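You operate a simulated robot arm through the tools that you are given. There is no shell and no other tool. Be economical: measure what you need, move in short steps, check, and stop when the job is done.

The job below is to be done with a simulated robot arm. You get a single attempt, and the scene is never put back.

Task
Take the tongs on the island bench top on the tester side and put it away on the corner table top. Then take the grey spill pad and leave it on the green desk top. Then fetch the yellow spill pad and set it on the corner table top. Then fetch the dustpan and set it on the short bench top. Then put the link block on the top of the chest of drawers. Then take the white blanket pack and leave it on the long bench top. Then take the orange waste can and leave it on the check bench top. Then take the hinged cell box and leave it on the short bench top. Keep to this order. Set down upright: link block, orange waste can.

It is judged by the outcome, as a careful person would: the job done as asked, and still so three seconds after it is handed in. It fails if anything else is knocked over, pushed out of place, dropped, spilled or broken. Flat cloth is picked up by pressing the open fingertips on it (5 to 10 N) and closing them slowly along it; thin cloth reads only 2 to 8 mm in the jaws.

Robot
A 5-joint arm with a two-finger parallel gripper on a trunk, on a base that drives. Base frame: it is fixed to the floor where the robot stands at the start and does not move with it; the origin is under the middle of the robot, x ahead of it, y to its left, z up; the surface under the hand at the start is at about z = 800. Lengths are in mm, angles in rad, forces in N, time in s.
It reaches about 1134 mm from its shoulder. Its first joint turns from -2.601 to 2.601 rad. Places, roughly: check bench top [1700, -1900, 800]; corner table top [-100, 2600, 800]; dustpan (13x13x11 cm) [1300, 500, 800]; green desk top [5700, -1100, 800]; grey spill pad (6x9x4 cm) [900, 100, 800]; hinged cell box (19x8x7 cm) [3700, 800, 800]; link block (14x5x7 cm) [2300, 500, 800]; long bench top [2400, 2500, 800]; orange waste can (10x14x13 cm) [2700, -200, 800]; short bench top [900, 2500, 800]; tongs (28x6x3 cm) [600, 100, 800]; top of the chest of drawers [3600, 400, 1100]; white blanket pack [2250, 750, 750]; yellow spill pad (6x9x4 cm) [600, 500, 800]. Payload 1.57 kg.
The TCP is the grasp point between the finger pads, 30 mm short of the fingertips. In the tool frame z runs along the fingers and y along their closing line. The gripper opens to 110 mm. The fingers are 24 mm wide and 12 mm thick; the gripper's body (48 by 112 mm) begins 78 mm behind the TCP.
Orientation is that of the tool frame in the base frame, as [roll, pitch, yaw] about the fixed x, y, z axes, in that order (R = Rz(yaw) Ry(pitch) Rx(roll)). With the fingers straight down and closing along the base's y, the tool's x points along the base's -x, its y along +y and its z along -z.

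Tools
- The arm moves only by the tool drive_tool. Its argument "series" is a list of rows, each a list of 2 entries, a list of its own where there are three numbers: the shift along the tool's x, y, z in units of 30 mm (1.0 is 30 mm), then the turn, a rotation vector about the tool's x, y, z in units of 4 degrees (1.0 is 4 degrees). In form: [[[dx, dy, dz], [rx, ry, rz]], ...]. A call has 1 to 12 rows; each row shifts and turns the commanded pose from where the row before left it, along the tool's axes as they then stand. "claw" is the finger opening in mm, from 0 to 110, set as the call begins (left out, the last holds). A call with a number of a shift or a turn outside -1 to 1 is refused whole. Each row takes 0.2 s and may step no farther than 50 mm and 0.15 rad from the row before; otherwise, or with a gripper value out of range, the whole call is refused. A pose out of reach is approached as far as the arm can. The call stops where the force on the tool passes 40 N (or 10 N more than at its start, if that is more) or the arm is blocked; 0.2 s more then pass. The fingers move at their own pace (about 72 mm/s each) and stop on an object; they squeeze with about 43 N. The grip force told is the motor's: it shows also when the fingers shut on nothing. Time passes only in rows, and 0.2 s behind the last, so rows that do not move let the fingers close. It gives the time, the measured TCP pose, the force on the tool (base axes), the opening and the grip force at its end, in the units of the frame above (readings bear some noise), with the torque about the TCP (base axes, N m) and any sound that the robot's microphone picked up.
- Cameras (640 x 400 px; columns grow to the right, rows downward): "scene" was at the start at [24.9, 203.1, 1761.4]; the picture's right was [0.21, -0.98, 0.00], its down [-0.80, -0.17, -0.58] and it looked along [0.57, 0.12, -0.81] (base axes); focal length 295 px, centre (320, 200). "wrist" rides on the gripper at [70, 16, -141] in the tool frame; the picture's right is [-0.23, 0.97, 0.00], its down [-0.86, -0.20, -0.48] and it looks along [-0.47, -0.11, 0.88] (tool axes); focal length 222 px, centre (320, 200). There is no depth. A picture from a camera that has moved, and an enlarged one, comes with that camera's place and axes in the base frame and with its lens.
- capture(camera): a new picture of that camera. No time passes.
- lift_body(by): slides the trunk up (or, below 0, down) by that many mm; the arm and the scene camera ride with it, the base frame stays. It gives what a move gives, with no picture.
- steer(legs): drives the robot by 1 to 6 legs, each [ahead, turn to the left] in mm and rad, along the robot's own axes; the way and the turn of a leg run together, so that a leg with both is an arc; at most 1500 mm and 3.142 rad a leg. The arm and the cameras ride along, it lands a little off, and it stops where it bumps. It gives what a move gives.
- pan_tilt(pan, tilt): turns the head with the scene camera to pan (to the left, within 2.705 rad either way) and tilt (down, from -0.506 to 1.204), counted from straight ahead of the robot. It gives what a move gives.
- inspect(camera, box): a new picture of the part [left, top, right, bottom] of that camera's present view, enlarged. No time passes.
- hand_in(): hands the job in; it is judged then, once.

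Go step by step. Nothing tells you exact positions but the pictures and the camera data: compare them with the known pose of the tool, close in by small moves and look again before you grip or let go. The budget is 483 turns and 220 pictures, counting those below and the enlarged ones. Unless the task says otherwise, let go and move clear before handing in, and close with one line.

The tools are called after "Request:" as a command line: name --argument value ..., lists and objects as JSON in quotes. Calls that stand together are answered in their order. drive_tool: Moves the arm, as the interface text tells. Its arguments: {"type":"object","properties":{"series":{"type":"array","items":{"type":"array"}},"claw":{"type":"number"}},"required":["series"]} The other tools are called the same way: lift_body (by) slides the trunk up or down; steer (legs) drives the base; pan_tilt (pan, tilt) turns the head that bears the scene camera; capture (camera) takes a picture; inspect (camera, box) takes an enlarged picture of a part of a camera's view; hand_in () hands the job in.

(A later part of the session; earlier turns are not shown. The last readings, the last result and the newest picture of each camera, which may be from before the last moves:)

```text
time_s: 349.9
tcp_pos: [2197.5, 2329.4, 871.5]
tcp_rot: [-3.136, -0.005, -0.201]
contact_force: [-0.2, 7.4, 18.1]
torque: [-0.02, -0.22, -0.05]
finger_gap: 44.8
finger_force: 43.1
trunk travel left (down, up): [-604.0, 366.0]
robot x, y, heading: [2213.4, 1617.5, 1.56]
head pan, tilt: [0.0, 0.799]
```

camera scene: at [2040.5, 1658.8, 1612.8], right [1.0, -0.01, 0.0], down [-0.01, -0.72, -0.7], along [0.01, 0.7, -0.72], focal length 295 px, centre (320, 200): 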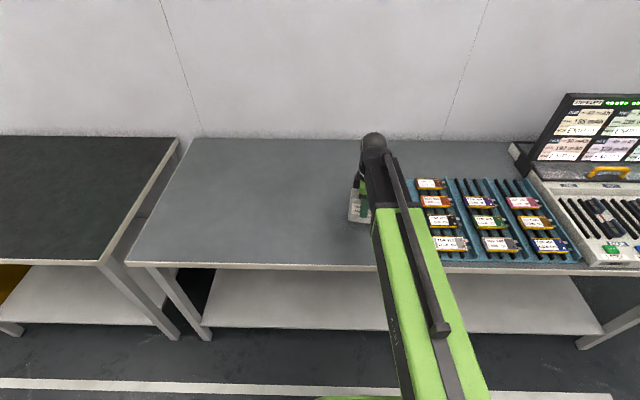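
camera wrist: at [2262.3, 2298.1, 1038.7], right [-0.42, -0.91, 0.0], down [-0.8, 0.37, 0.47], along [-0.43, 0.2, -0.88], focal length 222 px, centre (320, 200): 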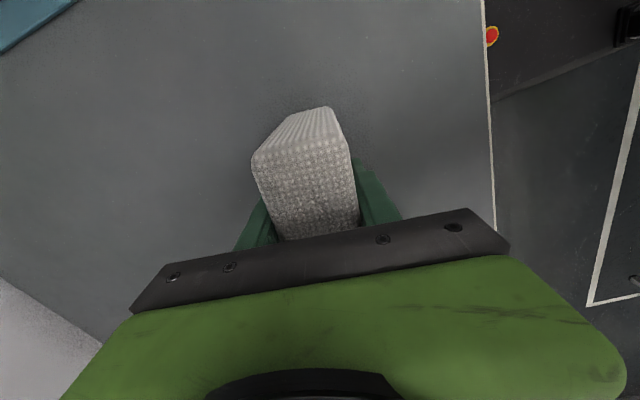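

Request:
lift_body --by 1

Request:
drive_tool --series '[[[0, 0, 0], [0, 0, 0]], [[0, 0, 0], [0, 0, 0]], [[0, 0, 0], [0, 0, 0]]]' --claw 85

Request:
lift_body --by 240

Request:
capture --camera "wrist"

```text
time_s: 350.4
tcp_pos: [2197.6, 2329.2, 871.5]
tcp_rot: [-3.139, -0.006, -0.199]
contact_force: [-0.5, 6.2, 6.3]
torque: [0.14, -0.03, -0.02]
finger_gap: 44.8
finger_force: 42.7
trunk travel left (down, up): [-605.0, 365.0]
robot x, y, heading: [2212.2, 1616.8, 1.565]
head pan, tilt: [0.0, 0.799]
```

```text
time_s: 351.2
tcp_pos: [2198.4, 2328.9, 871.3]
tcp_rot: [-3.14, -0.008, -0.202]
contact_force: [0.6, 0.8, 0.0]
torque: [0.06, 0.01, 0.03]
finger_gap: 85.0
finger_force: 0.2
trunk travel left (down, up): [-605.0, 365.0]
robot x, y, heading: [2208.5, 1622.8, 1.562]
head pan, tilt: [0.0, 0.799]
```

```text
time_s: 353.7
tcp_pos: [2197.9, 2329.1, 1110.2]
tcp_rot: [-3.14, -0.007, -0.2]
contact_force: [0.7, -0.3, 0.2]
torque: [0.0, -0.01, 0.0]
finger_gap: 84.7
finger_force: 0.0
trunk travel left (down, up): [-845.0, 125.0]
robot x, y, heading: [2209.4, 1618.8, 1.553]
head pan, tilt: [0.0, 0.799]
```

```text
127 pictures are left
camera wrist: at [2262.2, 2297.9, 1253.7], right [-0.42, -0.91, 0.0], down [-0.8, 0.37, 0.47], along [-0.43, 0.2, -0.88], focal length 222 px, centre (320, 200)
```

wrist: 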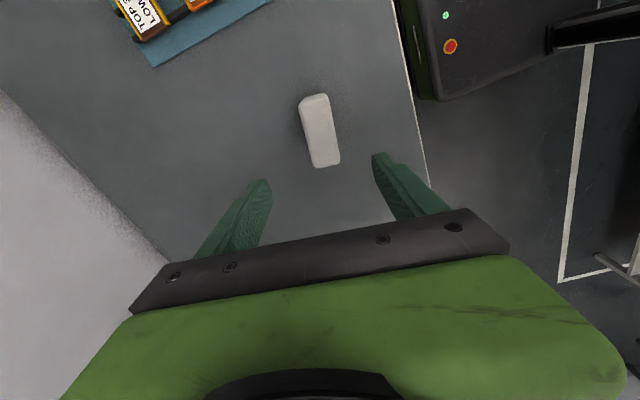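

The pack stands on the long bench. Next is the orange waste can; I go around the far end of the island to the right aisle.

Request:
steer --legs '[[-200, 0], [0, -1.56], [1400, 0], [950, 0], [0, -1.57]]'

Request:
pan_tilt --pan 0.0 --tilt 0.6

Request:
capture --camera "scene"

```text
time_s: 374.0
tcp_pos: [4563.4, 711.8, 1112.1]
tcp_rot: [-3.14, -0.005, 2.952]
contact_force: [0.1, -0.6, -0.5]
torque: [0.02, -0.06, -0.02]
finger_gap: 85.1
finger_force: 0.0
trunk travel left (down, up): [-845.0, 125.0]
robot x, y, heading: [4519.2, 1419.8, -1.563]
head pan, tilt: [0.0, 0.799]
```

```text
time_s: 374.7
tcp_pos: [4563.8, 713.5, 1112.1]
tcp_rot: [-3.141, -0.008, 2.95]
contact_force: [0.2, -0.2, -0.3]
torque: [0.0, -0.04, 0.0]
finger_gap: 84.7
finger_force: 0.0
trunk travel left (down, up): [-845.0, 125.0]
robot x, y, heading: [4520.6, 1423.8, -1.56]
head pan, tilt: [0.0, 0.6]
```

```text
126 pictures are left
camera scene: at [4687.4, 1383.4, 1844.7], right [-1.0, -0.01, 0.0], down [-0.01, 0.57, -0.82], along [0.01, -0.82, -0.57], focal length 295 px, centre (320, 200)
```

scene: 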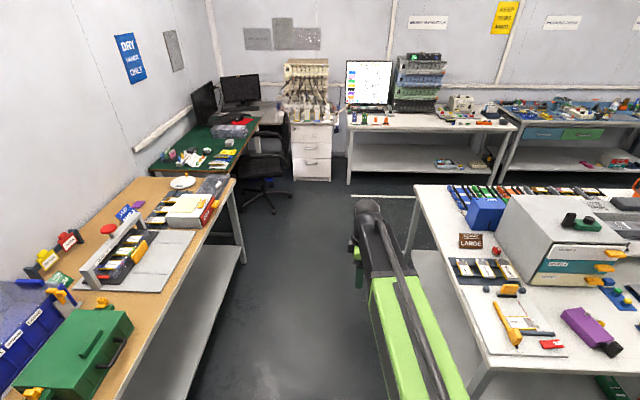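

Request:
steer --legs '[[1100, 0], [1050, 0], [0, -1.58]]'

Request:
capture --camera "scene"

```text
time_s: 389.1
tcp_pos: [3823.6, -760.8, 1111.8]
tcp_rot: [-3.14, -0.004, 1.387]
contact_force: [-0.2, 0.6, -0.3]
torque: [-0.06, 0.0, -0.02]
finger_gap: 85.2
finger_force: 0.1
trunk travel left (down, up): [-845.0, 125.0]
robot x, y, heading: [4535.0, -681.1, -3.115]
head pan, tilt: [0.0, 0.6]
```

```text
125 pictures are left
camera scene: at [4491.9, -852.4, 1844.8], right [-0.02, 1.0, 0.0], down [0.56, 0.01, -0.83], along [-0.82, -0.02, -0.56], focal length 295 px, centre (320, 200)
```

scene: 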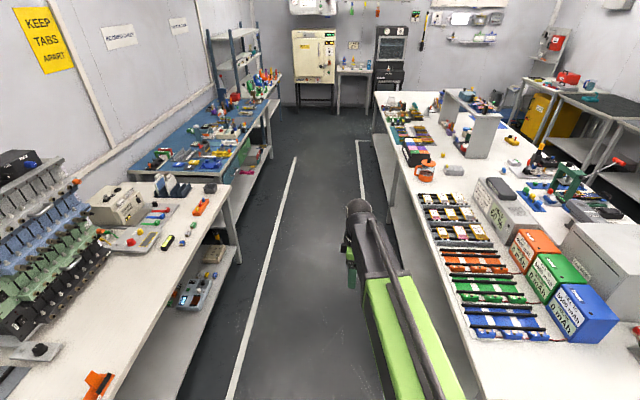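

Request:
steer --legs '[[0, 0.078], [1420, 0], [420, 0], [0, -1.675]]'

Request:
capture --camera "scene"

Request:
capture --camera "wrist"

```text
time_s: 402.9
tcp_pos: [2619.1, -160.0, 1113.3]
tcp_rot: [-3.138, -0.007, -0.197]
contact_force: [-1.7, -0.4, 0.3]
torque: [0.01, -0.08, 0.02]
finger_gap: 85.0
finger_force: 0.0
trunk travel left (down, up): [-845.0, 125.0]
robot x, y, heading: [2708.9, -868.2, 1.587]
head pan, tilt: [0.0, 0.6]
```

```text
124 pictures are left
camera scene: at [2538.2, -827.0, 1844.4], right [1.0, 0.01, 0.0], down [0.01, -0.56, -0.83], along [-0.01, 0.83, -0.56], focal length 295 px, centre (320, 200)
```

scene: 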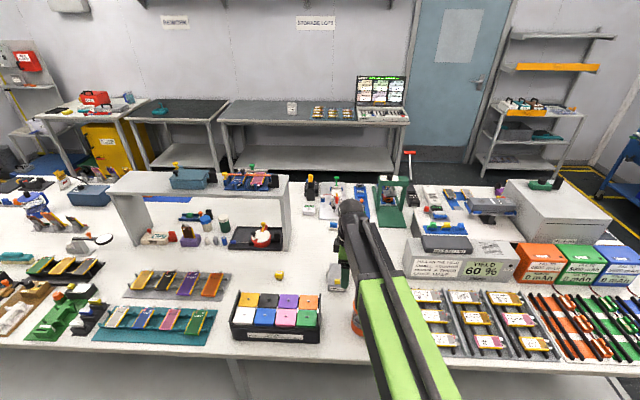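

```text
123 pictures are left
camera wrist: at [2683.5, -191.1, 1253.9], right [-0.42, -0.91, 0.0], down [-0.8, 0.36, 0.47], along [-0.43, 0.2, -0.88], focal length 222 px, centre (320, 200)
```

wrist: 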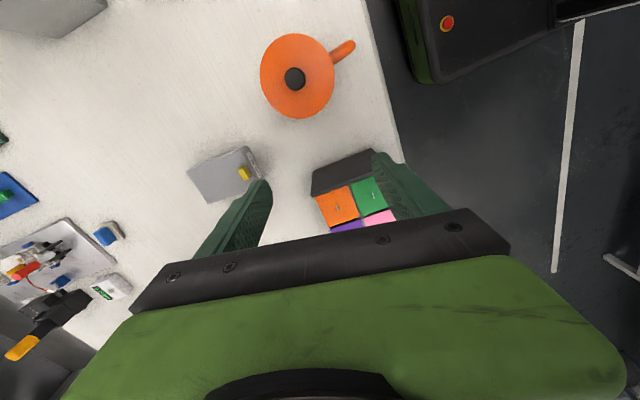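

Request:
pan_tilt --pan -0.25 --tilt 0.8

Request:
inspect --camera "scene" --box '[200, 120, 440, 320]'

Request:
inspect --camera "wrist" --box '[220, 10, 400, 140]'

```text
time_s: 403.6
tcp_pos: [2620.9, -159.3, 1112.2]
tcp_rot: [-3.14, -0.007, -0.198]
contact_force: [0.3, 0.2, -0.3]
torque: [0.01, 0.02, 0.04]
finger_gap: 84.5
finger_force: 0.1
trunk travel left (down, up): [-845.0, 125.0]
robot x, y, heading: [2712.9, -869.6, 1.589]
head pan, tilt: [-0.25, 0.799]
```

```text
2.00 times, centred on (320, 220) of scene
camera zoom: at [2560.6, -836.5, 1827.8], right [0.97, -0.23, 0.0], down [-0.17, -0.7, -0.7], along [0.16, 0.68, -0.72], focal length 591 px, centre (320, 160)
```

zoom: 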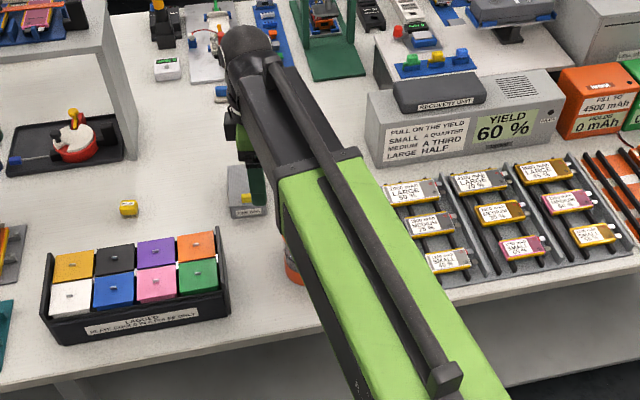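

```text
3.08 times, centred on (310, 75) of wrist
camera zoom: at [2685.5, -190.8, 1253.7], right [-0.42, -0.91, 0.0], down [-0.8, 0.36, 0.47], along [-0.43, 0.2, -0.88], focal length 684 px, centre (351, 585)
```

zoom: 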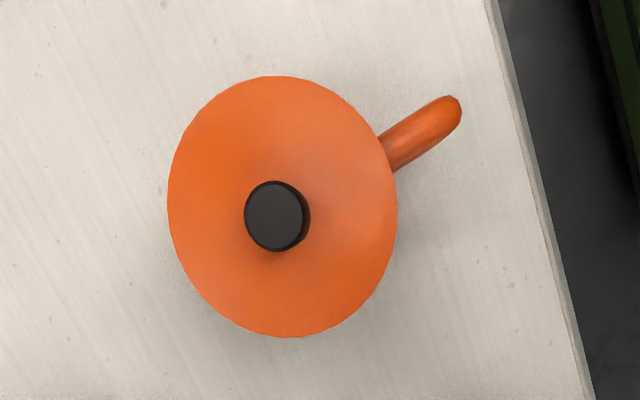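

The can is about 100 mm across, centred near (2700, -160), with its handle toward -y. I rotate the gripper to straddle the body along x at full opening.

Request:
drive_tool --series '[[[0, 0, 0], [0, 0, 1]], [[0, 0, 0], [0, 0, 1]], [[0, 0, 0], [0, 0, 1]], [[0, 0, 0], [0, 0, 1]], [[0, 0, 0], [0, 0, 1]], [[0, 0, 0], [0, 0, 1]], [[0, 0, 0], [0, 0, 1]], [[0, 0, 0], [0, 0, 1]], [[0, 0, 0], [0, 0, 1]], [[0, 0, 0], [0, 0, 1]], [[0, 0, 0], [0, 0, 1]], [[0, 0, 0], [0, 0, 1]]]' --claw 110

Request:
drive_tool --series '[[[0, 0, 0], [0, 0, 1]], [[0, 0, 0], [0, 0, 1]], [[0, 0, 0], [0, 0, 1]], [[0, 0, 0], [0, 0, 1]], [[0, 0, 0], [0, 0, 1]], [[0, 0, 0], [0, 0, 1]], [[0, 0, 0], [0, 0, 1]], [[0, 0, 0], [0, 0, 0.65]], [[0, -0.9, 0], [0, 0, 0]], [[0, -0.9, 0], [0, 0, 0]], [[0, -0.85, 0], [0, 0, 0]]]'

Request:
capture --camera "wrist"

Request:
inspect --camera "scene" --box '[240, 180, 400, 320]'

```text
time_s: 406.2
tcp_pos: [2620.6, -158.7, 1112.6]
tcp_rot: [-3.134, -0.001, -1.038]
contact_force: [0.2, 0.5, -0.4]
torque: [0.01, -0.01, 0.03]
finger_gap: 110.0
finger_force: 0.2
trunk travel left (down, up): [-845.0, 125.0]
robot x, y, heading: [2715.5, -869.2, 1.587]
head pan, tilt: [-0.25, 0.799]
```

```text
time_s: 408.6
tcp_pos: [2700.2, -159.7, 1111.8]
tcp_rot: [-3.134, 0.001, -1.572]
contact_force: [0.5, 0.1, 0.4]
torque: [-0.01, -0.04, -0.01]
finger_gap: 110.0
finger_force: 0.0
trunk travel left (down, up): [-845.0, 125.0]
robot x, y, heading: [2714.2, -869.6, 1.582]
head pan, tilt: [-0.25, 0.799]
```

```text
120 pictures are left
camera wrist: at [2683.7, -230.5, 1253.2], right [-0.97, 0.23, -0.01], down [0.2, 0.85, 0.48], along [0.11, 0.47, -0.88], focal length 222 px, centre (320, 200)
```

wrist: 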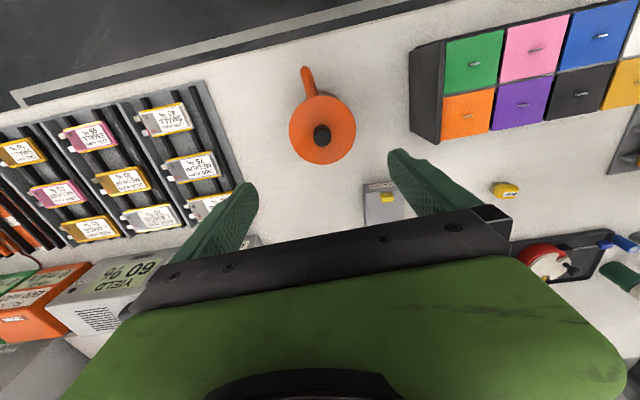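

```text
2.86 times, centred on (320, 250) of scene
camera zoom: at [2560.9, -836.6, 1827.8], right [0.97, -0.23, 0.0], down [-0.17, -0.7, -0.7], along [0.16, 0.68, -0.72], focal length 844 px, centre (320, 57)
```

zoom: 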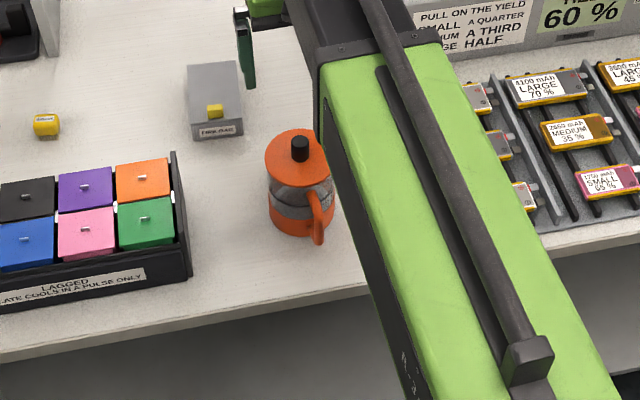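

Request:
lift_body --by -120

Request:
capture --camera "wrist"

```text
time_s: 410.1
tcp_pos: [2699.0, -158.8, 991.7]
tcp_rot: [-3.135, 0.0, -1.571]
contact_force: [0.0, 0.1, 0.9]
torque: [-0.02, 0.0, 0.02]
finger_gap: 109.9
finger_force: 0.1
trunk travel left (down, up): [-725.0, 245.0]
robot x, y, heading: [2712.2, -870.7, 1.586]
head pan, tilt: [-0.25, 0.799]
```

```text
118 pictures are left
camera wrist: at [2683.1, -230.5, 1133.2], right [-0.97, 0.23, -0.01], down [0.2, 0.85, 0.48], along [0.11, 0.47, -0.88], focal length 222 px, centre (320, 200)
```

wrist: 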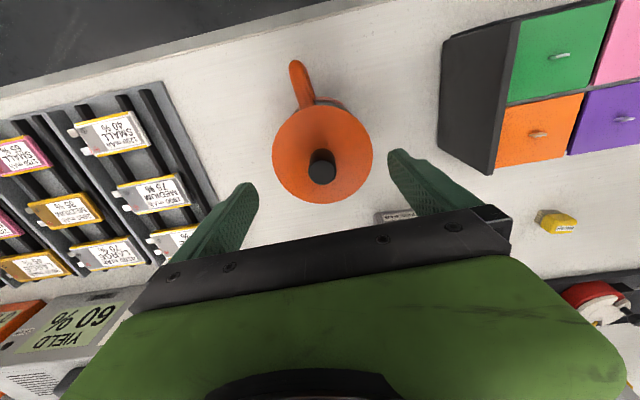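

Request:
lift_body --by -42

Request:
capture --camera "wrist"

Request:
inspect --camera "scene" --box '[240, 160, 400, 300]'

```text
time_s: 411.0
tcp_pos: [2700.6, -159.5, 951.2]
tcp_rot: [-3.135, 0.002, -1.572]
contact_force: [-0.2, 0.2, -0.3]
torque: [0.01, -0.02, 0.0]
finger_gap: 110.0
finger_force: 0.1
trunk travel left (down, up): [-683.0, 287.0]
robot x, y, heading: [2711.0, -871.5, 1.583]
head pan, tilt: [-0.25, 0.799]
```

```text
117 pictures are left
camera wrist: at [2683.2, -230.5, 1091.2], right [-0.97, 0.23, -0.01], down [0.2, 0.85, 0.48], along [0.11, 0.47, -0.88], focal length 222 px, centre (320, 200)
```

wrist: 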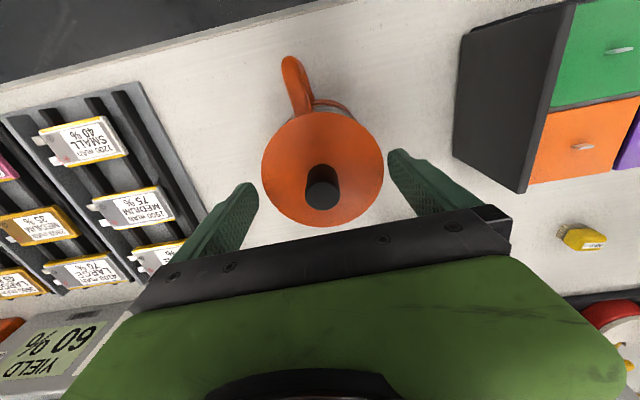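

```text
2.86 times, centred on (320, 230) of scene
camera zoom: at [2560.5, -836.7, 1665.8], right [0.97, -0.23, 0.0], down [-0.17, -0.7, -0.7], along [0.16, 0.68, -0.72], focal length 844 px, centre (320, 114)
```

zoom: 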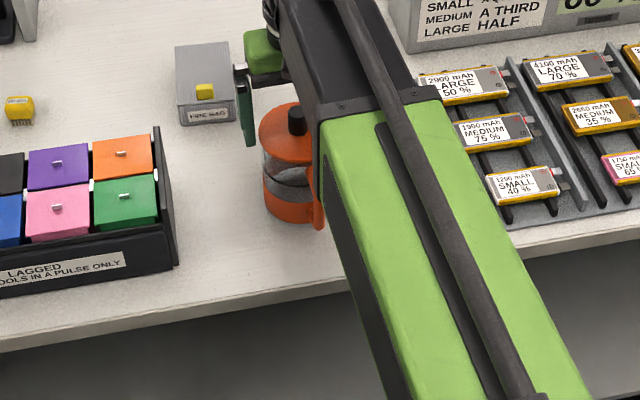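

Request:
drive_tool --series '[[[0.26, 0.05, 0], [0, 0, 0]]]'

Request:
inspect --camera "wrist" --box '[220, 90, 430, 230]'

```text
time_s: 411.4
tcp_pos: [2698.5, -166.1, 950.8]
tcp_rot: [-3.136, 0.003, -1.571]
contact_force: [0.7, -1.0, -0.2]
torque: [0.01, 0.0, 0.01]
finger_gap: 110.2
finger_force: 0.1
trunk travel left (down, up): [-683.0, 287.0]
robot x, y, heading: [2710.1, -870.3, 1.582]
head pan, tilt: [-0.25, 0.799]
```

```text
2.86 times, centred on (325, 160) of wrist
camera zoom: at [2681.5, -237.9, 1091.2], right [-0.97, 0.23, -0.01], down [0.2, 0.85, 0.48], along [0.12, 0.47, -0.88], focal length 635 px, centre (306, 314)
```

zoom: 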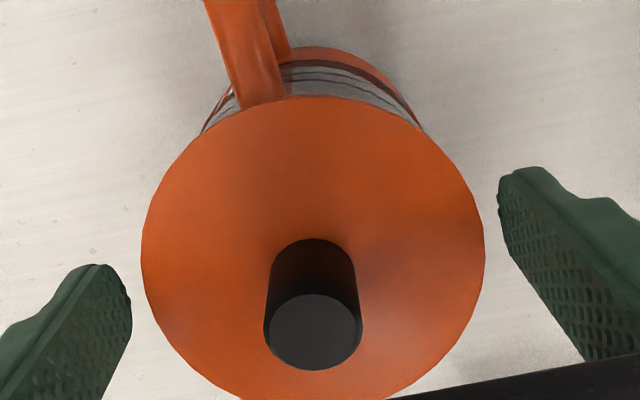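

The fingers straddle the lid with 4–5 mm each side. I descend in steps, watching force.

Request:
drive_tool --series '[[[0, -0.02, 0], [0, 0, 0]]]'

Request:
lift_body --by -20

Request:
inspect --camera "wrist" --box '[220, 90, 430, 230]'

```text
time_s: 411.8
tcp_pos: [2699.7, -165.7, 950.0]
tcp_rot: [-3.135, 0.003, -1.571]
contact_force: [-0.1, -0.5, -0.6]
torque: [0.04, -0.03, -0.01]
finger_gap: 110.2
finger_force: 0.0
trunk travel left (down, up): [-683.0, 287.0]
robot x, y, heading: [2712.2, -872.6, 1.584]
head pan, tilt: [-0.25, 0.799]
```

```text
time_s: 412.4
tcp_pos: [2699.4, -167.2, 929.7]
tcp_rot: [-3.134, 0.001, -1.57]
contact_force: [0.7, 0.2, -0.1]
torque: [0.01, -0.04, 0.0]
finger_gap: 109.8
finger_force: 0.0
trunk travel left (down, up): [-663.0, 307.0]
robot x, y, heading: [2713.3, -870.8, 1.585]
head pan, tilt: [-0.25, 0.799]
```

```text
2.86 times, centred on (325, 160) of wrist
camera zoom: at [2682.0, -238.1, 1071.1], right [-0.97, 0.23, -0.01], down [0.2, 0.85, 0.48], along [0.12, 0.47, -0.88], focal length 635 px, centre (306, 314)
```

zoom: 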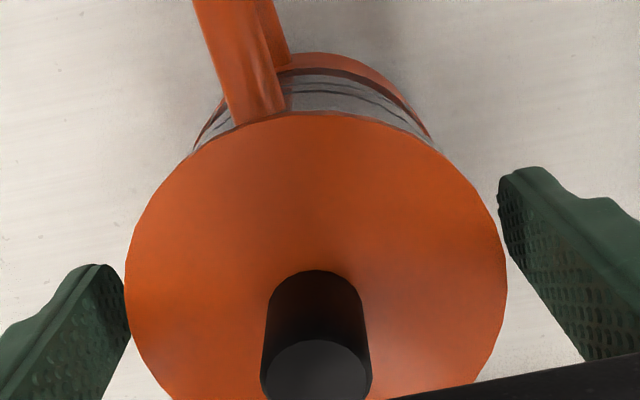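

Request:
lift_body --by -30

Request:
lift_body --by -28

Request:
capture --camera "wrist"

Request:
inspect --camera "scene" --box '[240, 120, 400, 260]'

```text
time_s: 413.2
tcp_pos: [2699.5, -167.6, 900.0]
tcp_rot: [-3.136, -0.001, -1.57]
contact_force: [0.5, 0.1, -0.1]
torque: [-0.04, 0.01, -0.01]
finger_gap: 109.8
finger_force: 0.0
trunk travel left (down, up): [-633.0, 337.0]
robot x, y, heading: [2713.9, -870.4, 1.587]
head pan, tilt: [-0.25, 0.799]
```

```text
time_s: 413.7
tcp_pos: [2700.2, -167.6, 883.6]
tcp_rot: [-3.134, 0.005, -1.571]
contact_force: [0.2, 3.3, 43.0]
torque: [-0.08, 0.06, 0.01]
finger_gap: 110.0
finger_force: 0.1
trunk travel left (down, up): [-614.0, 356.0]
robot x, y, heading: [2710.7, -872.1, 1.583]
head pan, tilt: [-0.25, 0.799]
stopped: the force on the tool passed its limit at 79 N (the readings are from after the stop); the commanded pose is now the measured one
```

```text
113 pictures are left
camera wrist: at [2682.1, -238.7, 1023.5], right [-0.97, 0.23, -0.01], down [0.2, 0.85, 0.48], along [0.11, 0.47, -0.87], focal length 222 px, centre (320, 200)
```

wrist: 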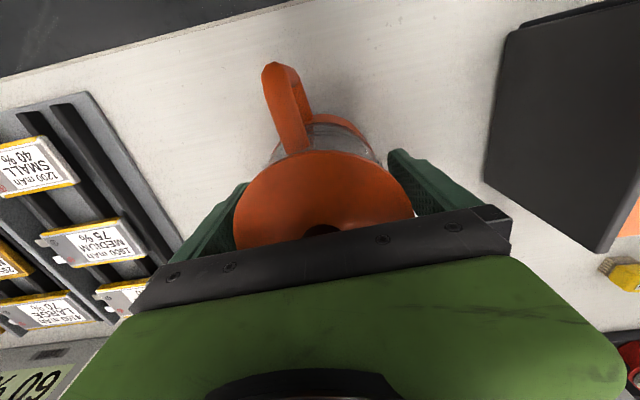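

```text
2.86 times, centred on (320, 190) of scene
camera zoom: at [2560.6, -838.9, 1597.4], right [0.97, -0.23, 0.0], down [-0.17, -0.7, -0.7], along [0.16, 0.68, -0.72], focal length 844 px, centre (320, 229)
```

zoom: 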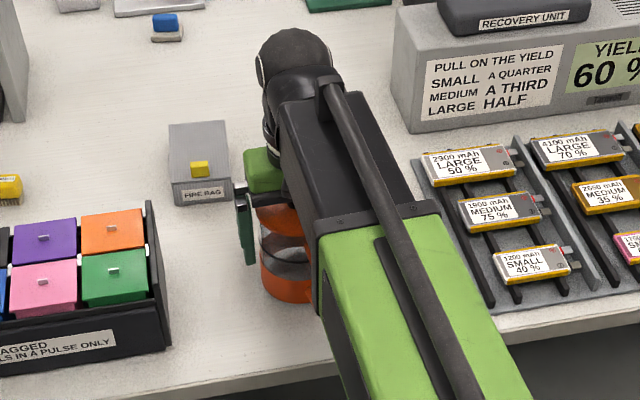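

The gripper palm met the knob; I back off 5 mm and close on the body there.

Request:
lift_body --by 5

Request:
drive_tool --series '[[[0, 0, 0], [0, 0, 0]], [[0, 0, 0], [0, 0, 0]], [[0, 0, 0], [0, 0, 0]]]' --claw 0

Request:
capture --camera "wrist"

```text
time_s: 414.3
tcp_pos: [2699.1, -166.2, 885.4]
tcp_rot: [-3.134, 0.004, -1.57]
contact_force: [0.4, -0.2, 0.8]
torque: [0.0, 0.02, 0.04]
finger_gap: 110.0
finger_force: 0.1
trunk travel left (down, up): [-619.0, 351.0]
robot x, y, heading: [2716.0, -866.6, 1.583]
head pan, tilt: [-0.25, 0.799]
```

```text
time_s: 415.1
tcp_pos: [2699.6, -166.5, 886.4]
tcp_rot: [-3.136, 0.004, -1.571]
contact_force: [-1.3, -0.4, -0.7]
torque: [-0.01, 0.02, 0.0]
finger_gap: 94.1
finger_force: 43.2
trunk travel left (down, up): [-619.0, 351.0]
robot x, y, heading: [2712.5, -871.6, 1.588]
head pan, tilt: [-0.25, 0.799]
heard: snap
```

```text
111 pictures are left
camera wrist: at [2681.9, -237.4, 1026.8], right [-0.97, 0.23, -0.01], down [0.2, 0.85, 0.48], along [0.11, 0.47, -0.88], focal length 222 px, centre (320, 200)
```

wrist: 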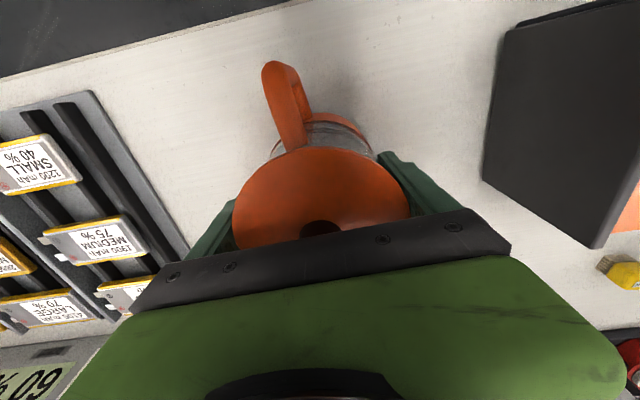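

A snap was heard; I check the can before doing anything.

Request:
inspect --camera "scene" --box '[260, 150, 360, 240]'

Request:
inspect --camera "wrist" --box '[210, 40, 440, 240]'

```text
4.44 times, centred on (310, 195) of scene
camera zoom: at [2560.3, -836.5, 1601.7], right [0.97, -0.23, 0.0], down [-0.17, -0.7, -0.7], along [0.16, 0.68, -0.72], focal length 1313 px, centre (364, 222)
```

zoom: 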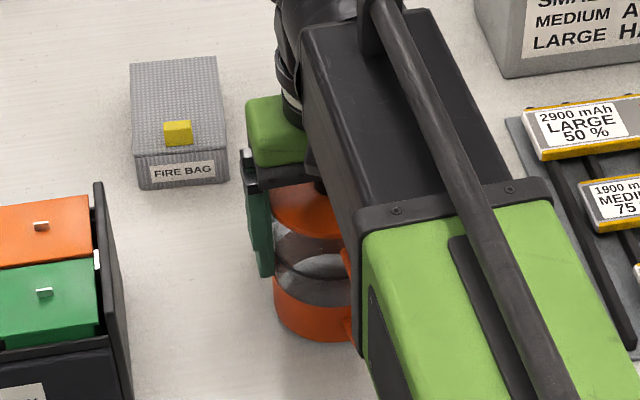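

```text
2.00 times, centred on (325, 140) of wrist
camera zoom: at [2681.9, -237.4, 1026.8], right [-0.97, 0.23, -0.01], down [0.2, 0.85, 0.48], along [0.11, 0.47, -0.88], focal length 444 px, centre (310, 320)
```

zoom: 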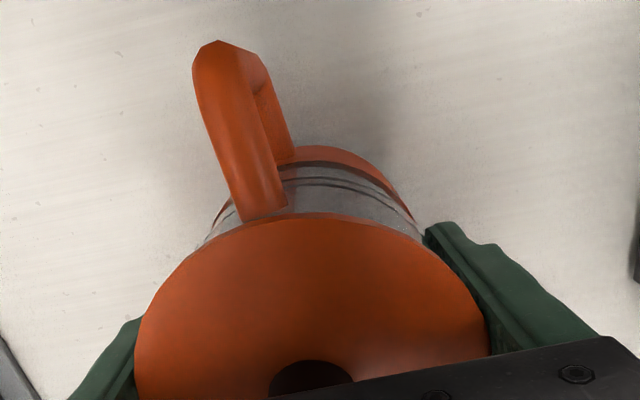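

Request:
lift_body --by 25

Request:
inspect --camera "scene" --box '[260, 140, 360, 240]'

Request:
capture --camera "wrist"

```text
time_s: 415.8
tcp_pos: [2698.5, -165.8, 910.9]
tcp_rot: [-3.134, 0.003, -1.572]
contact_force: [0.1, -0.5, -1.0]
torque: [-0.04, -0.04, 0.01]
finger_gap: 93.9
finger_force: 43.1
trunk travel left (down, up): [-644.0, 326.0]
robot x, y, heading: [2711.6, -870.6, 1.584]
head pan, tilt: [-0.25, 0.799]
```

```text
4.00 times, centred on (310, 190) of scene
camera zoom: at [2560.4, -836.4, 1626.7], right [0.97, -0.23, 0.0], down [-0.17, -0.7, -0.7], along [0.16, 0.68, -0.72], focal length 1182 px, centre (360, 240)
```

zoom: 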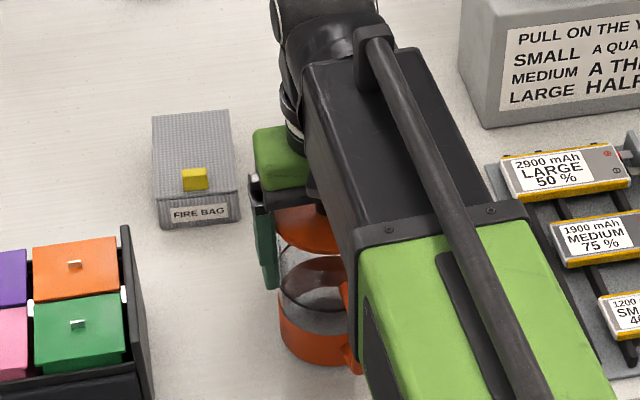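

```text
107 pictures are left
camera wrist: at [2682.0, -237.3, 1051.9], right [-0.97, 0.23, -0.01], down [0.2, 0.85, 0.48], along [0.12, 0.47, -0.88], focal length 222 px, centre (320, 200)
```

wrist: 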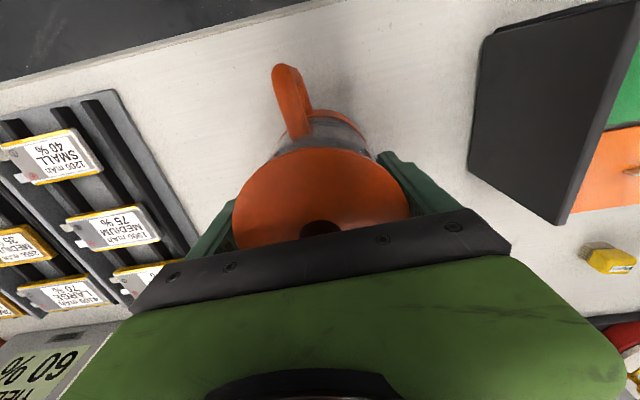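

Only the lid came up, so it is separate from the body. I lower it straight back onto the can.

Request:
lift_body --by -23

Request:
lift_body --by -2

Request:
inspect --camera "scene" --box '[260, 150, 360, 240]'

```text
time_s: 416.5
tcp_pos: [2699.1, -165.8, 887.4]
tcp_rot: [-3.135, 0.004, -1.57]
contact_force: [0.4, 0.1, 0.5]
torque: [-0.02, 0.0, 0.01]
finger_gap: 93.9
finger_force: 42.5
trunk travel left (down, up): [-621.0, 349.0]
robot x, y, heading: [2711.3, -869.7, 1.586]
head pan, tilt: [-0.25, 0.799]
```

```text
time_s: 417.0
tcp_pos: [2699.9, -165.5, 884.9]
tcp_rot: [-3.135, 0.004, -1.57]
contact_force: [0.2, 0.4, 0.5]
torque: [0.01, -0.01, -0.02]
finger_gap: 94.0
finger_force: 43.2
trunk travel left (down, up): [-619.0, 351.0]
robot x, y, heading: [2711.0, -871.2, 1.581]
head pan, tilt: [-0.25, 0.799]
```

```text
4.44 times, centred on (310, 195) of scene
camera zoom: at [2560.4, -836.5, 1601.7], right [0.97, -0.23, 0.0], down [-0.17, -0.7, -0.7], along [0.16, 0.68, -0.72], focal length 1313 px, centre (364, 222)
```

zoom: 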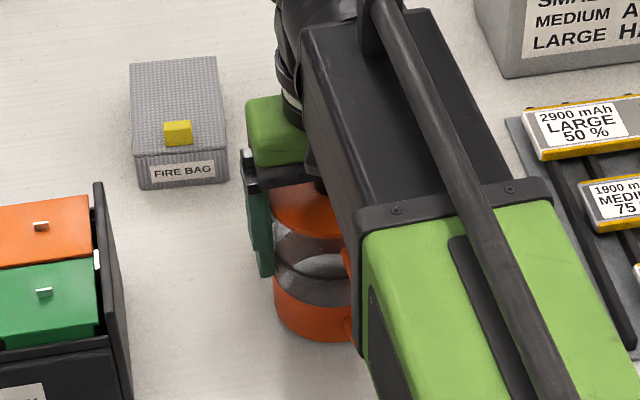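

Request:
drive_tool --series '[[[0, 0, 0], [0, 0, 0]], [[0, 0, 0], [0, 0, 0]], [[0, 0, 0], [0, 0, 0]]]' --claw 110

Request:
lift_body --by 70

Request:
capture --camera "wrist"

Request:
inspect --camera "scene" --box '[260, 160, 360, 250]'

```text
time_s: 417.8
tcp_pos: [2698.7, -166.2, 885.0]
tcp_rot: [-3.137, 0.004, -1.571]
contact_force: [-0.6, 0.1, 0.5]
torque: [0.01, 0.01, 0.0]
finger_gap: 110.1
finger_force: 0.1
trunk travel left (down, up): [-619.0, 351.0]
robot x, y, heading: [2711.8, -871.6, 1.585]
head pan, tilt: [-0.25, 0.799]
```

```text
time_s: 418.9
tcp_pos: [2698.7, -165.9, 955.8]
tcp_rot: [-3.133, 0.003, -1.571]
contact_force: [0.1, 0.2, -0.8]
torque: [0.0, 0.01, 0.01]
finger_gap: 110.3
finger_force: 0.0
trunk travel left (down, up): [-689.0, 281.0]
robot x, y, heading: [2713.4, -870.7, 1.583]
head pan, tilt: [-0.25, 0.799]
```

```text
105 pictures are left
camera wrist: at [2682.0, -237.4, 1096.8], right [-0.97, 0.23, -0.01], down [0.2, 0.85, 0.48], along [0.12, 0.47, -0.88], focal length 222 px, centre (320, 200)
```

wrist: 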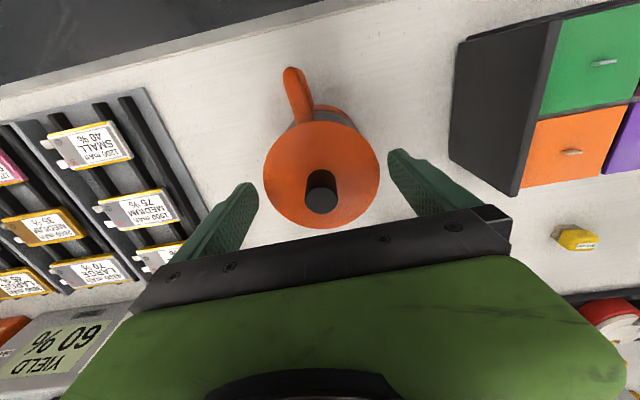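

```text
4.44 times, centred on (310, 205) of scene
camera zoom: at [2560.4, -836.5, 1671.7], right [0.97, -0.23, 0.0], down [-0.17, -0.7, -0.7], along [0.16, 0.68, -0.72], focal length 1313 px, centre (364, 178)
```

zoom: 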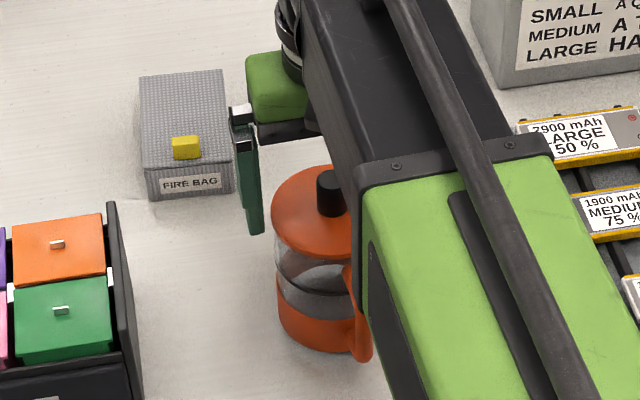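

Request:
lift_body --by -70

Request:
lift_body --by -2

Request:
lift_body --by -2

```text
time_s: 419.9
tcp_pos: [2699.1, -166.9, 885.3]
tcp_rot: [-3.135, 0.002, -1.57]
contact_force: [0.5, 0.7, -0.2]
torque: [-0.02, 0.01, 0.0]
finger_gap: 110.1
finger_force: 0.0
trunk travel left (down, up): [-619.0, 351.0]
robot x, y, heading: [2710.9, -864.7, 1.583]
head pan, tilt: [-0.25, 0.799]
```

```text
time_s: 420.5
tcp_pos: [2699.9, -166.4, 884.6]
tcp_rot: [-3.134, 0.003, -1.572]
contact_force: [0.3, 0.1, 0.0]
torque: [0.02, 0.02, 0.02]
finger_gap: 110.2
finger_force: 0.0
trunk travel left (down, up): [-617.0, 353.0]
robot x, y, heading: [2711.5, -867.7, 1.585]
head pan, tilt: [-0.25, 0.799]
```

```text
time_s: 421.0
tcp_pos: [2700.1, -165.8, 883.4]
tcp_rot: [-3.134, 0.007, -1.573]
contact_force: [-2.1, 7.5, 29.5]
torque: [-0.55, -0.14, -0.01]
finger_gap: 109.9
finger_force: 0.2
trunk travel left (down, up): [-615.0, 355.0]
robot x, y, heading: [2713.8, -872.6, 1.588]
head pan, tilt: [-0.25, 0.799]
heard: snap
```

The second snap indicates the lid clicked back on. I'll pick the can up by its handle instead, at about (2704, -237).

Request:
lift_body --by 90

Request:
drive_tool --series '[[[0.79, -0.05, 0], [0, 0, 0]], [[0.79, -0.05, 0], [0, 0, 0]], [[0.79, -0.05, 0], [0, 0, 0]]]' --claw 60

Request:
capture --camera "wrist"

Request:
inspect --camera "scene" --box '[260, 160, 360, 250]'

```text
time_s: 422.2
tcp_pos: [2699.9, -167.2, 972.0]
tcp_rot: [-3.135, 0.004, -1.571]
contact_force: [-0.3, -0.2, -0.6]
torque: [0.01, -0.01, 0.0]
finger_gap: 109.8
finger_force: 0.0
trunk travel left (down, up): [-705.0, 265.0]
robot x, y, heading: [2712.6, -870.0, 1.586]
head pan, tilt: [-0.25, 0.799]
```

```text
time_s: 423.0
tcp_pos: [2703.4, -238.2, 972.3]
tcp_rot: [-3.136, 0.005, -1.571]
contact_force: [-0.5, -0.2, 0.7]
torque: [0.02, -0.04, -0.02]
finger_gap: 59.9
finger_force: 0.0
trunk travel left (down, up): [-705.0, 265.0]
robot x, y, heading: [2712.9, -866.6, 1.586]
head pan, tilt: [-0.25, 0.799]
```

```text
103 pictures are left
camera wrist: at [2686.7, -309.2, 1113.0], right [-0.97, 0.23, -0.01], down [0.2, 0.85, 0.48], along [0.12, 0.47, -0.88], focal length 222 px, centre (320, 200)
```

wrist: 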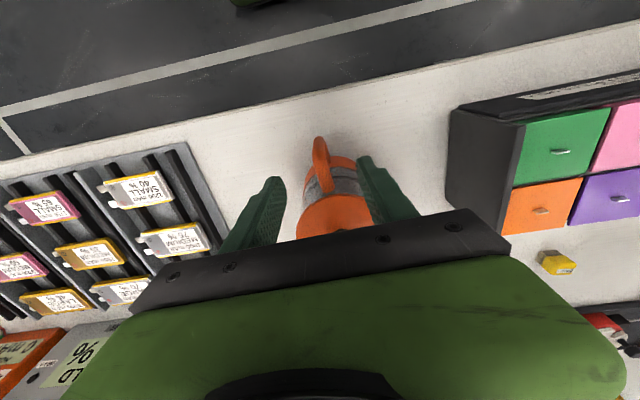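

```text
4.44 times, centred on (310, 205) of scene
camera zoom: at [2560.4, -836.8, 1687.7], right [0.97, -0.23, 0.0], down [-0.17, -0.7, -0.7], along [0.16, 0.68, -0.72], focal length 1313 px, centre (364, 178)
```

zoom: 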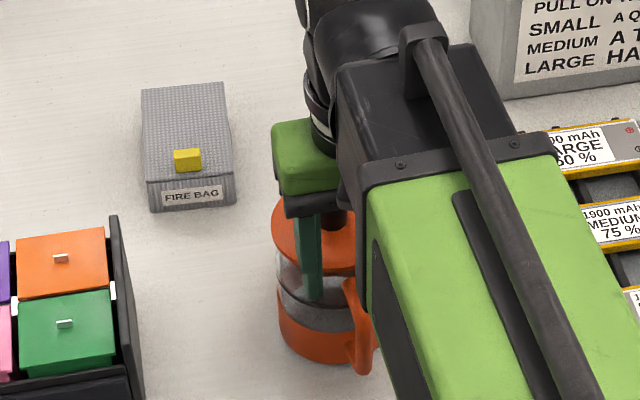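

Request:
inspect --camera "wrist" --box '[240, 110, 420, 240]'

```text
3.08 times, centred on (330, 175) of wrist
camera zoom: at [2686.7, -309.2, 1113.0], right [-0.97, 0.23, -0.01], down [0.2, 0.85, 0.48], along [0.12, 0.47, -0.88], focal length 684 px, centre (289, 277)
```

zoom: 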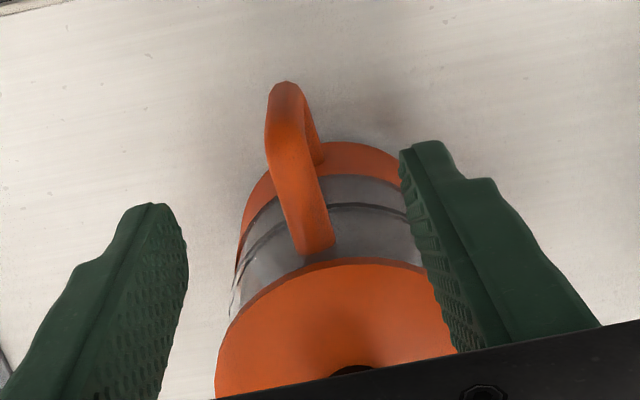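

Request:
drive_tool --series '[[[0.13, 0, 0], [0, 0, 0]]]'

Request:
lift_body --by -70

Request:
inspect --camera "wrist" --box '[220, 90, 420, 240]'

Request:
inspect --camera "scene" --box '[260, 140, 360, 240]'

```text
time_s: 423.4
tcp_pos: [2703.1, -241.1, 971.7]
tcp_rot: [-3.134, 0.004, -1.571]
contact_force: [1.1, -0.2, -0.8]
torque: [0.01, -0.01, -0.01]
finger_gap: 60.1
finger_force: 0.0
trunk travel left (down, up): [-705.0, 265.0]
robot x, y, heading: [2709.9, -868.8, 1.579]
head pan, tilt: [-0.25, 0.799]
```

```text
time_s: 424.5
tcp_pos: [2703.8, -240.6, 902.6]
tcp_rot: [-3.135, 0.003, -1.571]
contact_force: [-0.1, 0.3, 0.2]
torque: [0.01, 0.0, 0.02]
finger_gap: 60.1
finger_force: 0.1
trunk travel left (down, up): [-635.0, 335.0]
robot x, y, heading: [2713.9, -869.3, 1.582]
head pan, tilt: [-0.25, 0.799]
```

```text
2.67 times, centred on (320, 165) of wrist
camera zoom: at [2686.7, -312.6, 1042.9], right [-0.97, 0.23, -0.01], down [0.2, 0.85, 0.48], along [0.11, 0.47, -0.88], focal length 592 px, centre (320, 293)
```

zoom: 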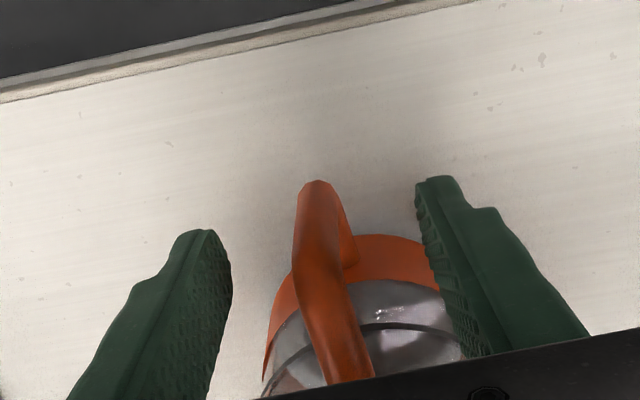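

```text
4.00 times, centred on (310, 190) of scene
camera zoom: at [2560.4, -836.6, 1617.7], right [0.97, -0.23, 0.0], down [-0.17, -0.7, -0.7], along [0.16, 0.68, -0.72], focal length 1182 px, centre (360, 240)
```

zoom: 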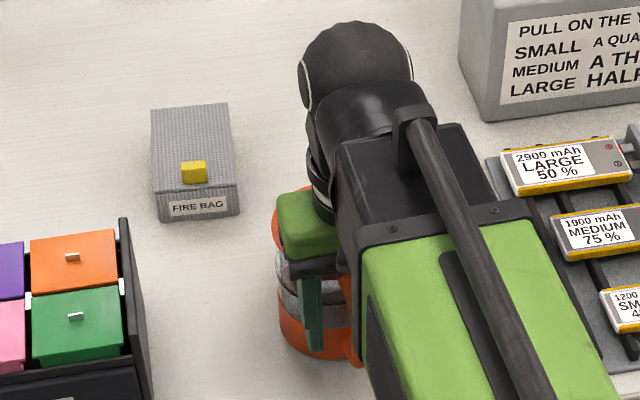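

Request:
lift_body --by -32

Request:
drive_tool --series '[[[0, 0, 0], [0, 0, 0]], [[0, 0, 0], [0, 0, 0]], [[0, 0, 0], [0, 0, 0]], [[0, 0, 0], [0, 0, 0]]]' --claw 0

Request:
lift_body --by 15

Request:
inspect --camera "scene" --box '[260, 120, 360, 220]'

Request:
capture --camera "wrist"

```text
time_s: 425.3
tcp_pos: [2702.6, -241.5, 870.2]
tcp_rot: [-3.136, 0.003, -1.571]
contact_force: [-0.1, -0.5, 0.3]
torque: [0.05, 0.01, 0.03]
finger_gap: 60.0
finger_force: 0.1
trunk travel left (down, up): [-603.0, 367.0]
robot x, y, heading: [2710.4, -869.1, 1.587]
head pan, tilt: [-0.25, 0.799]
```

```text
time_s: 426.3
tcp_pos: [2703.5, -241.0, 870.2]
tcp_rot: [-3.136, 0.006, -1.57]
contact_force: [-2.4, 0.1, 1.8]
torque: [0.12, 0.37, 0.14]
finger_gap: 14.1
finger_force: 30.2
trunk travel left (down, up): [-603.0, 367.0]
robot x, y, heading: [2713.7, -870.4, 1.584]
head pan, tilt: [-0.25, 0.799]
```

```text
time_s: 426.9
tcp_pos: [2703.7, -241.3, 883.9]
tcp_rot: [-3.134, 0.004, -1.571]
contact_force: [0.3, -0.3, -4.2]
torque: [-0.35, -0.01, 0.05]
finger_gap: 14.2
finger_force: 30.6
trunk travel left (down, up): [-618.0, 352.0]
robot x, y, heading: [2704.5, -868.6, 1.587]
head pan, tilt: [-0.25, 0.799]
```

```text
4.00 times, centred on (310, 170) of scene
camera zoom: at [2560.3, -836.0, 1600.7], right [0.97, -0.23, 0.0], down [-0.17, -0.7, -0.7], along [0.16, 0.68, -0.72], focal length 1182 px, centre (360, 320)
```

zoom: 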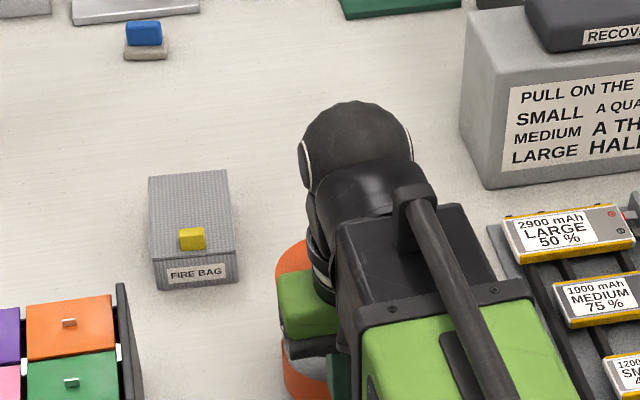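

```text
97 pictures are left
camera wrist: at [2686.6, -312.2, 1025.7], right [-0.97, 0.23, -0.01], down [0.2, 0.85, 0.48], along [0.12, 0.47, -0.88], focal length 222 px, centre (320, 200)
```

wrist: 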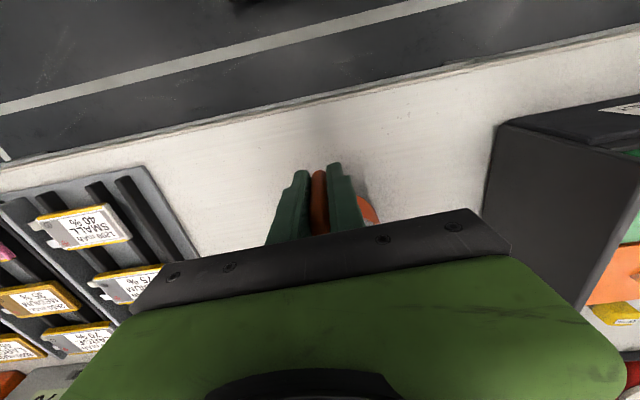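

The full can weight (~4 N) is on the handle and no snap. I lift more and check it hangs level.

Request:
lift_body --by 60

Request:
capture --camera "scene"

Request:
capture --camera "wrist"

```text
time_s: 427.9
tcp_pos: [2703.6, -240.9, 944.2]
tcp_rot: [-3.134, 0.003, -1.57]
contact_force: [0.0, -0.2, -4.9]
torque: [-0.37, -0.02, 0.04]
finger_gap: 13.8
finger_force: 30.5
trunk travel left (down, up): [-678.0, 292.0]
robot x, y, heading: [2715.9, -868.8, 1.581]
head pan, tilt: [-0.25, 0.799]
```

```text
96 pictures are left
camera scene: at [2560.3, -836.0, 1660.6], right [0.97, -0.23, 0.0], down [-0.17, -0.7, -0.7], along [0.16, 0.68, -0.72], focal length 295 px, centre (320, 200)
```

scene: 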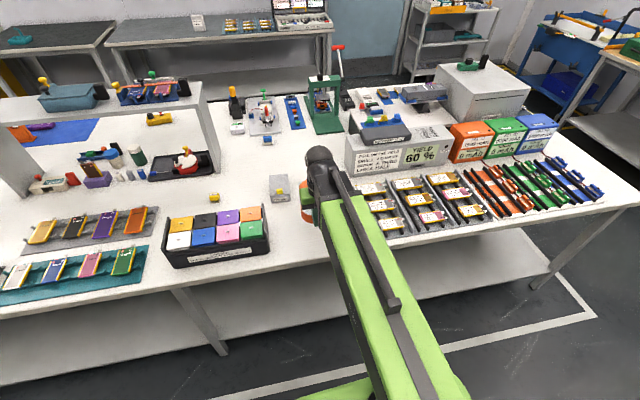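

```text
95 pictures are left
camera wrist: at [2686.6, -312.2, 1085.6], right [-0.97, 0.23, -0.01], down [0.2, 0.85, 0.48], along [0.12, 0.47, -0.88], focal length 222 px, centre (320, 200)
```

wrist: 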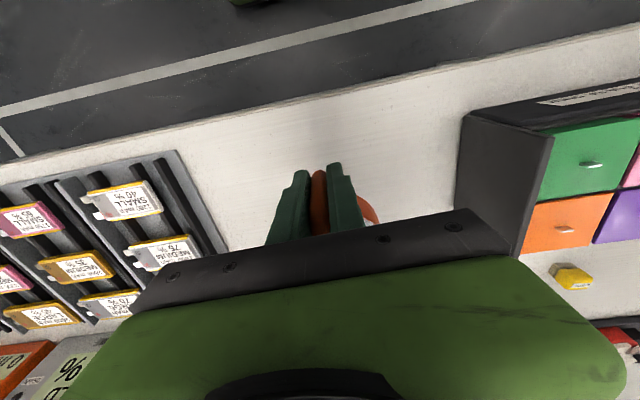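

Request:
lift_body --by 165

Request:
steer --legs '[[0, 1.56], [1010, 0], [0, 1.57]]'

Request:
pan_tilt --pan 0.0 --tilt 0.7

Request:
capture --camera "scene"

Request:
capture --camera "wrist"

```text
time_s: 429.8
tcp_pos: [2703.2, -240.5, 1109.7]
tcp_rot: [-3.135, 0.003, -1.571]
contact_force: [0.0, 0.2, -5.4]
torque: [-0.33, 0.02, 0.01]
finger_gap: 13.8
finger_force: 30.9
trunk travel left (down, up): [-843.0, 127.0]
robot x, y, heading: [2717.2, -870.9, 1.58]
head pan, tilt: [-0.25, 0.799]
```

```text
time_s: 442.6
tcp_pos: [1695.2, -1496.7, 1110.6]
tcp_rot: [-3.136, 0.005, 1.531]
contact_force: [-1.5, -0.6, -5.1]
torque: [0.3, -0.08, -0.05]
finger_gap: 13.7
finger_force: 30.1
trunk travel left (down, up): [-843.0, 127.0]
robot x, y, heading: [1744.8, -872.0, -1.607]
head pan, tilt: [-0.25, 0.799]
```

```text
time_s: 443.3
tcp_pos: [1697.2, -1498.2, 1109.7]
tcp_rot: [-3.135, 0.004, 1.532]
contact_force: [0.4, -0.2, -5.5]
torque: [0.36, -0.02, 0.0]
finger_gap: 13.8
finger_force: 30.2
trunk travel left (down, up): [-843.0, 127.0]
robot x, y, heading: [1744.7, -867.5, -1.602]
head pan, tilt: [0.0, 0.7]
```

```text
94 pictures are left
camera scene: at [1914.3, -914.7, 1833.8], right [-1.0, 0.04, 0.0], down [0.02, 0.64, -0.76], along [-0.03, -0.76, -0.64], focal length 295 px, centre (320, 200)
```

scene: 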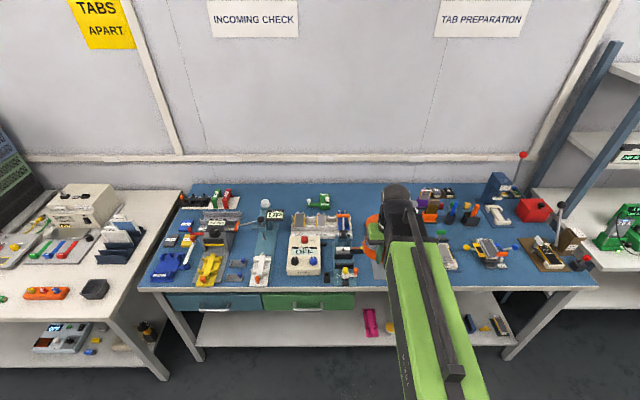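

```text
93 pictures are left
camera wrist: at [1717.9, -1430.0, 1250.7], right [0.96, -0.27, -0.01], down [-0.23, -0.84, 0.48], along [-0.13, -0.46, -0.88], focal length 222 px, centre (320, 200)
```

wrist: 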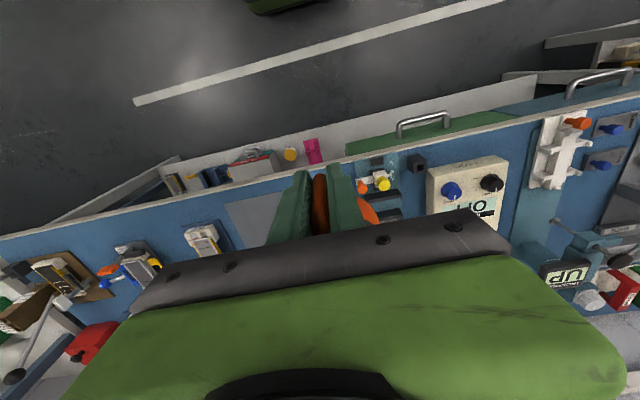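

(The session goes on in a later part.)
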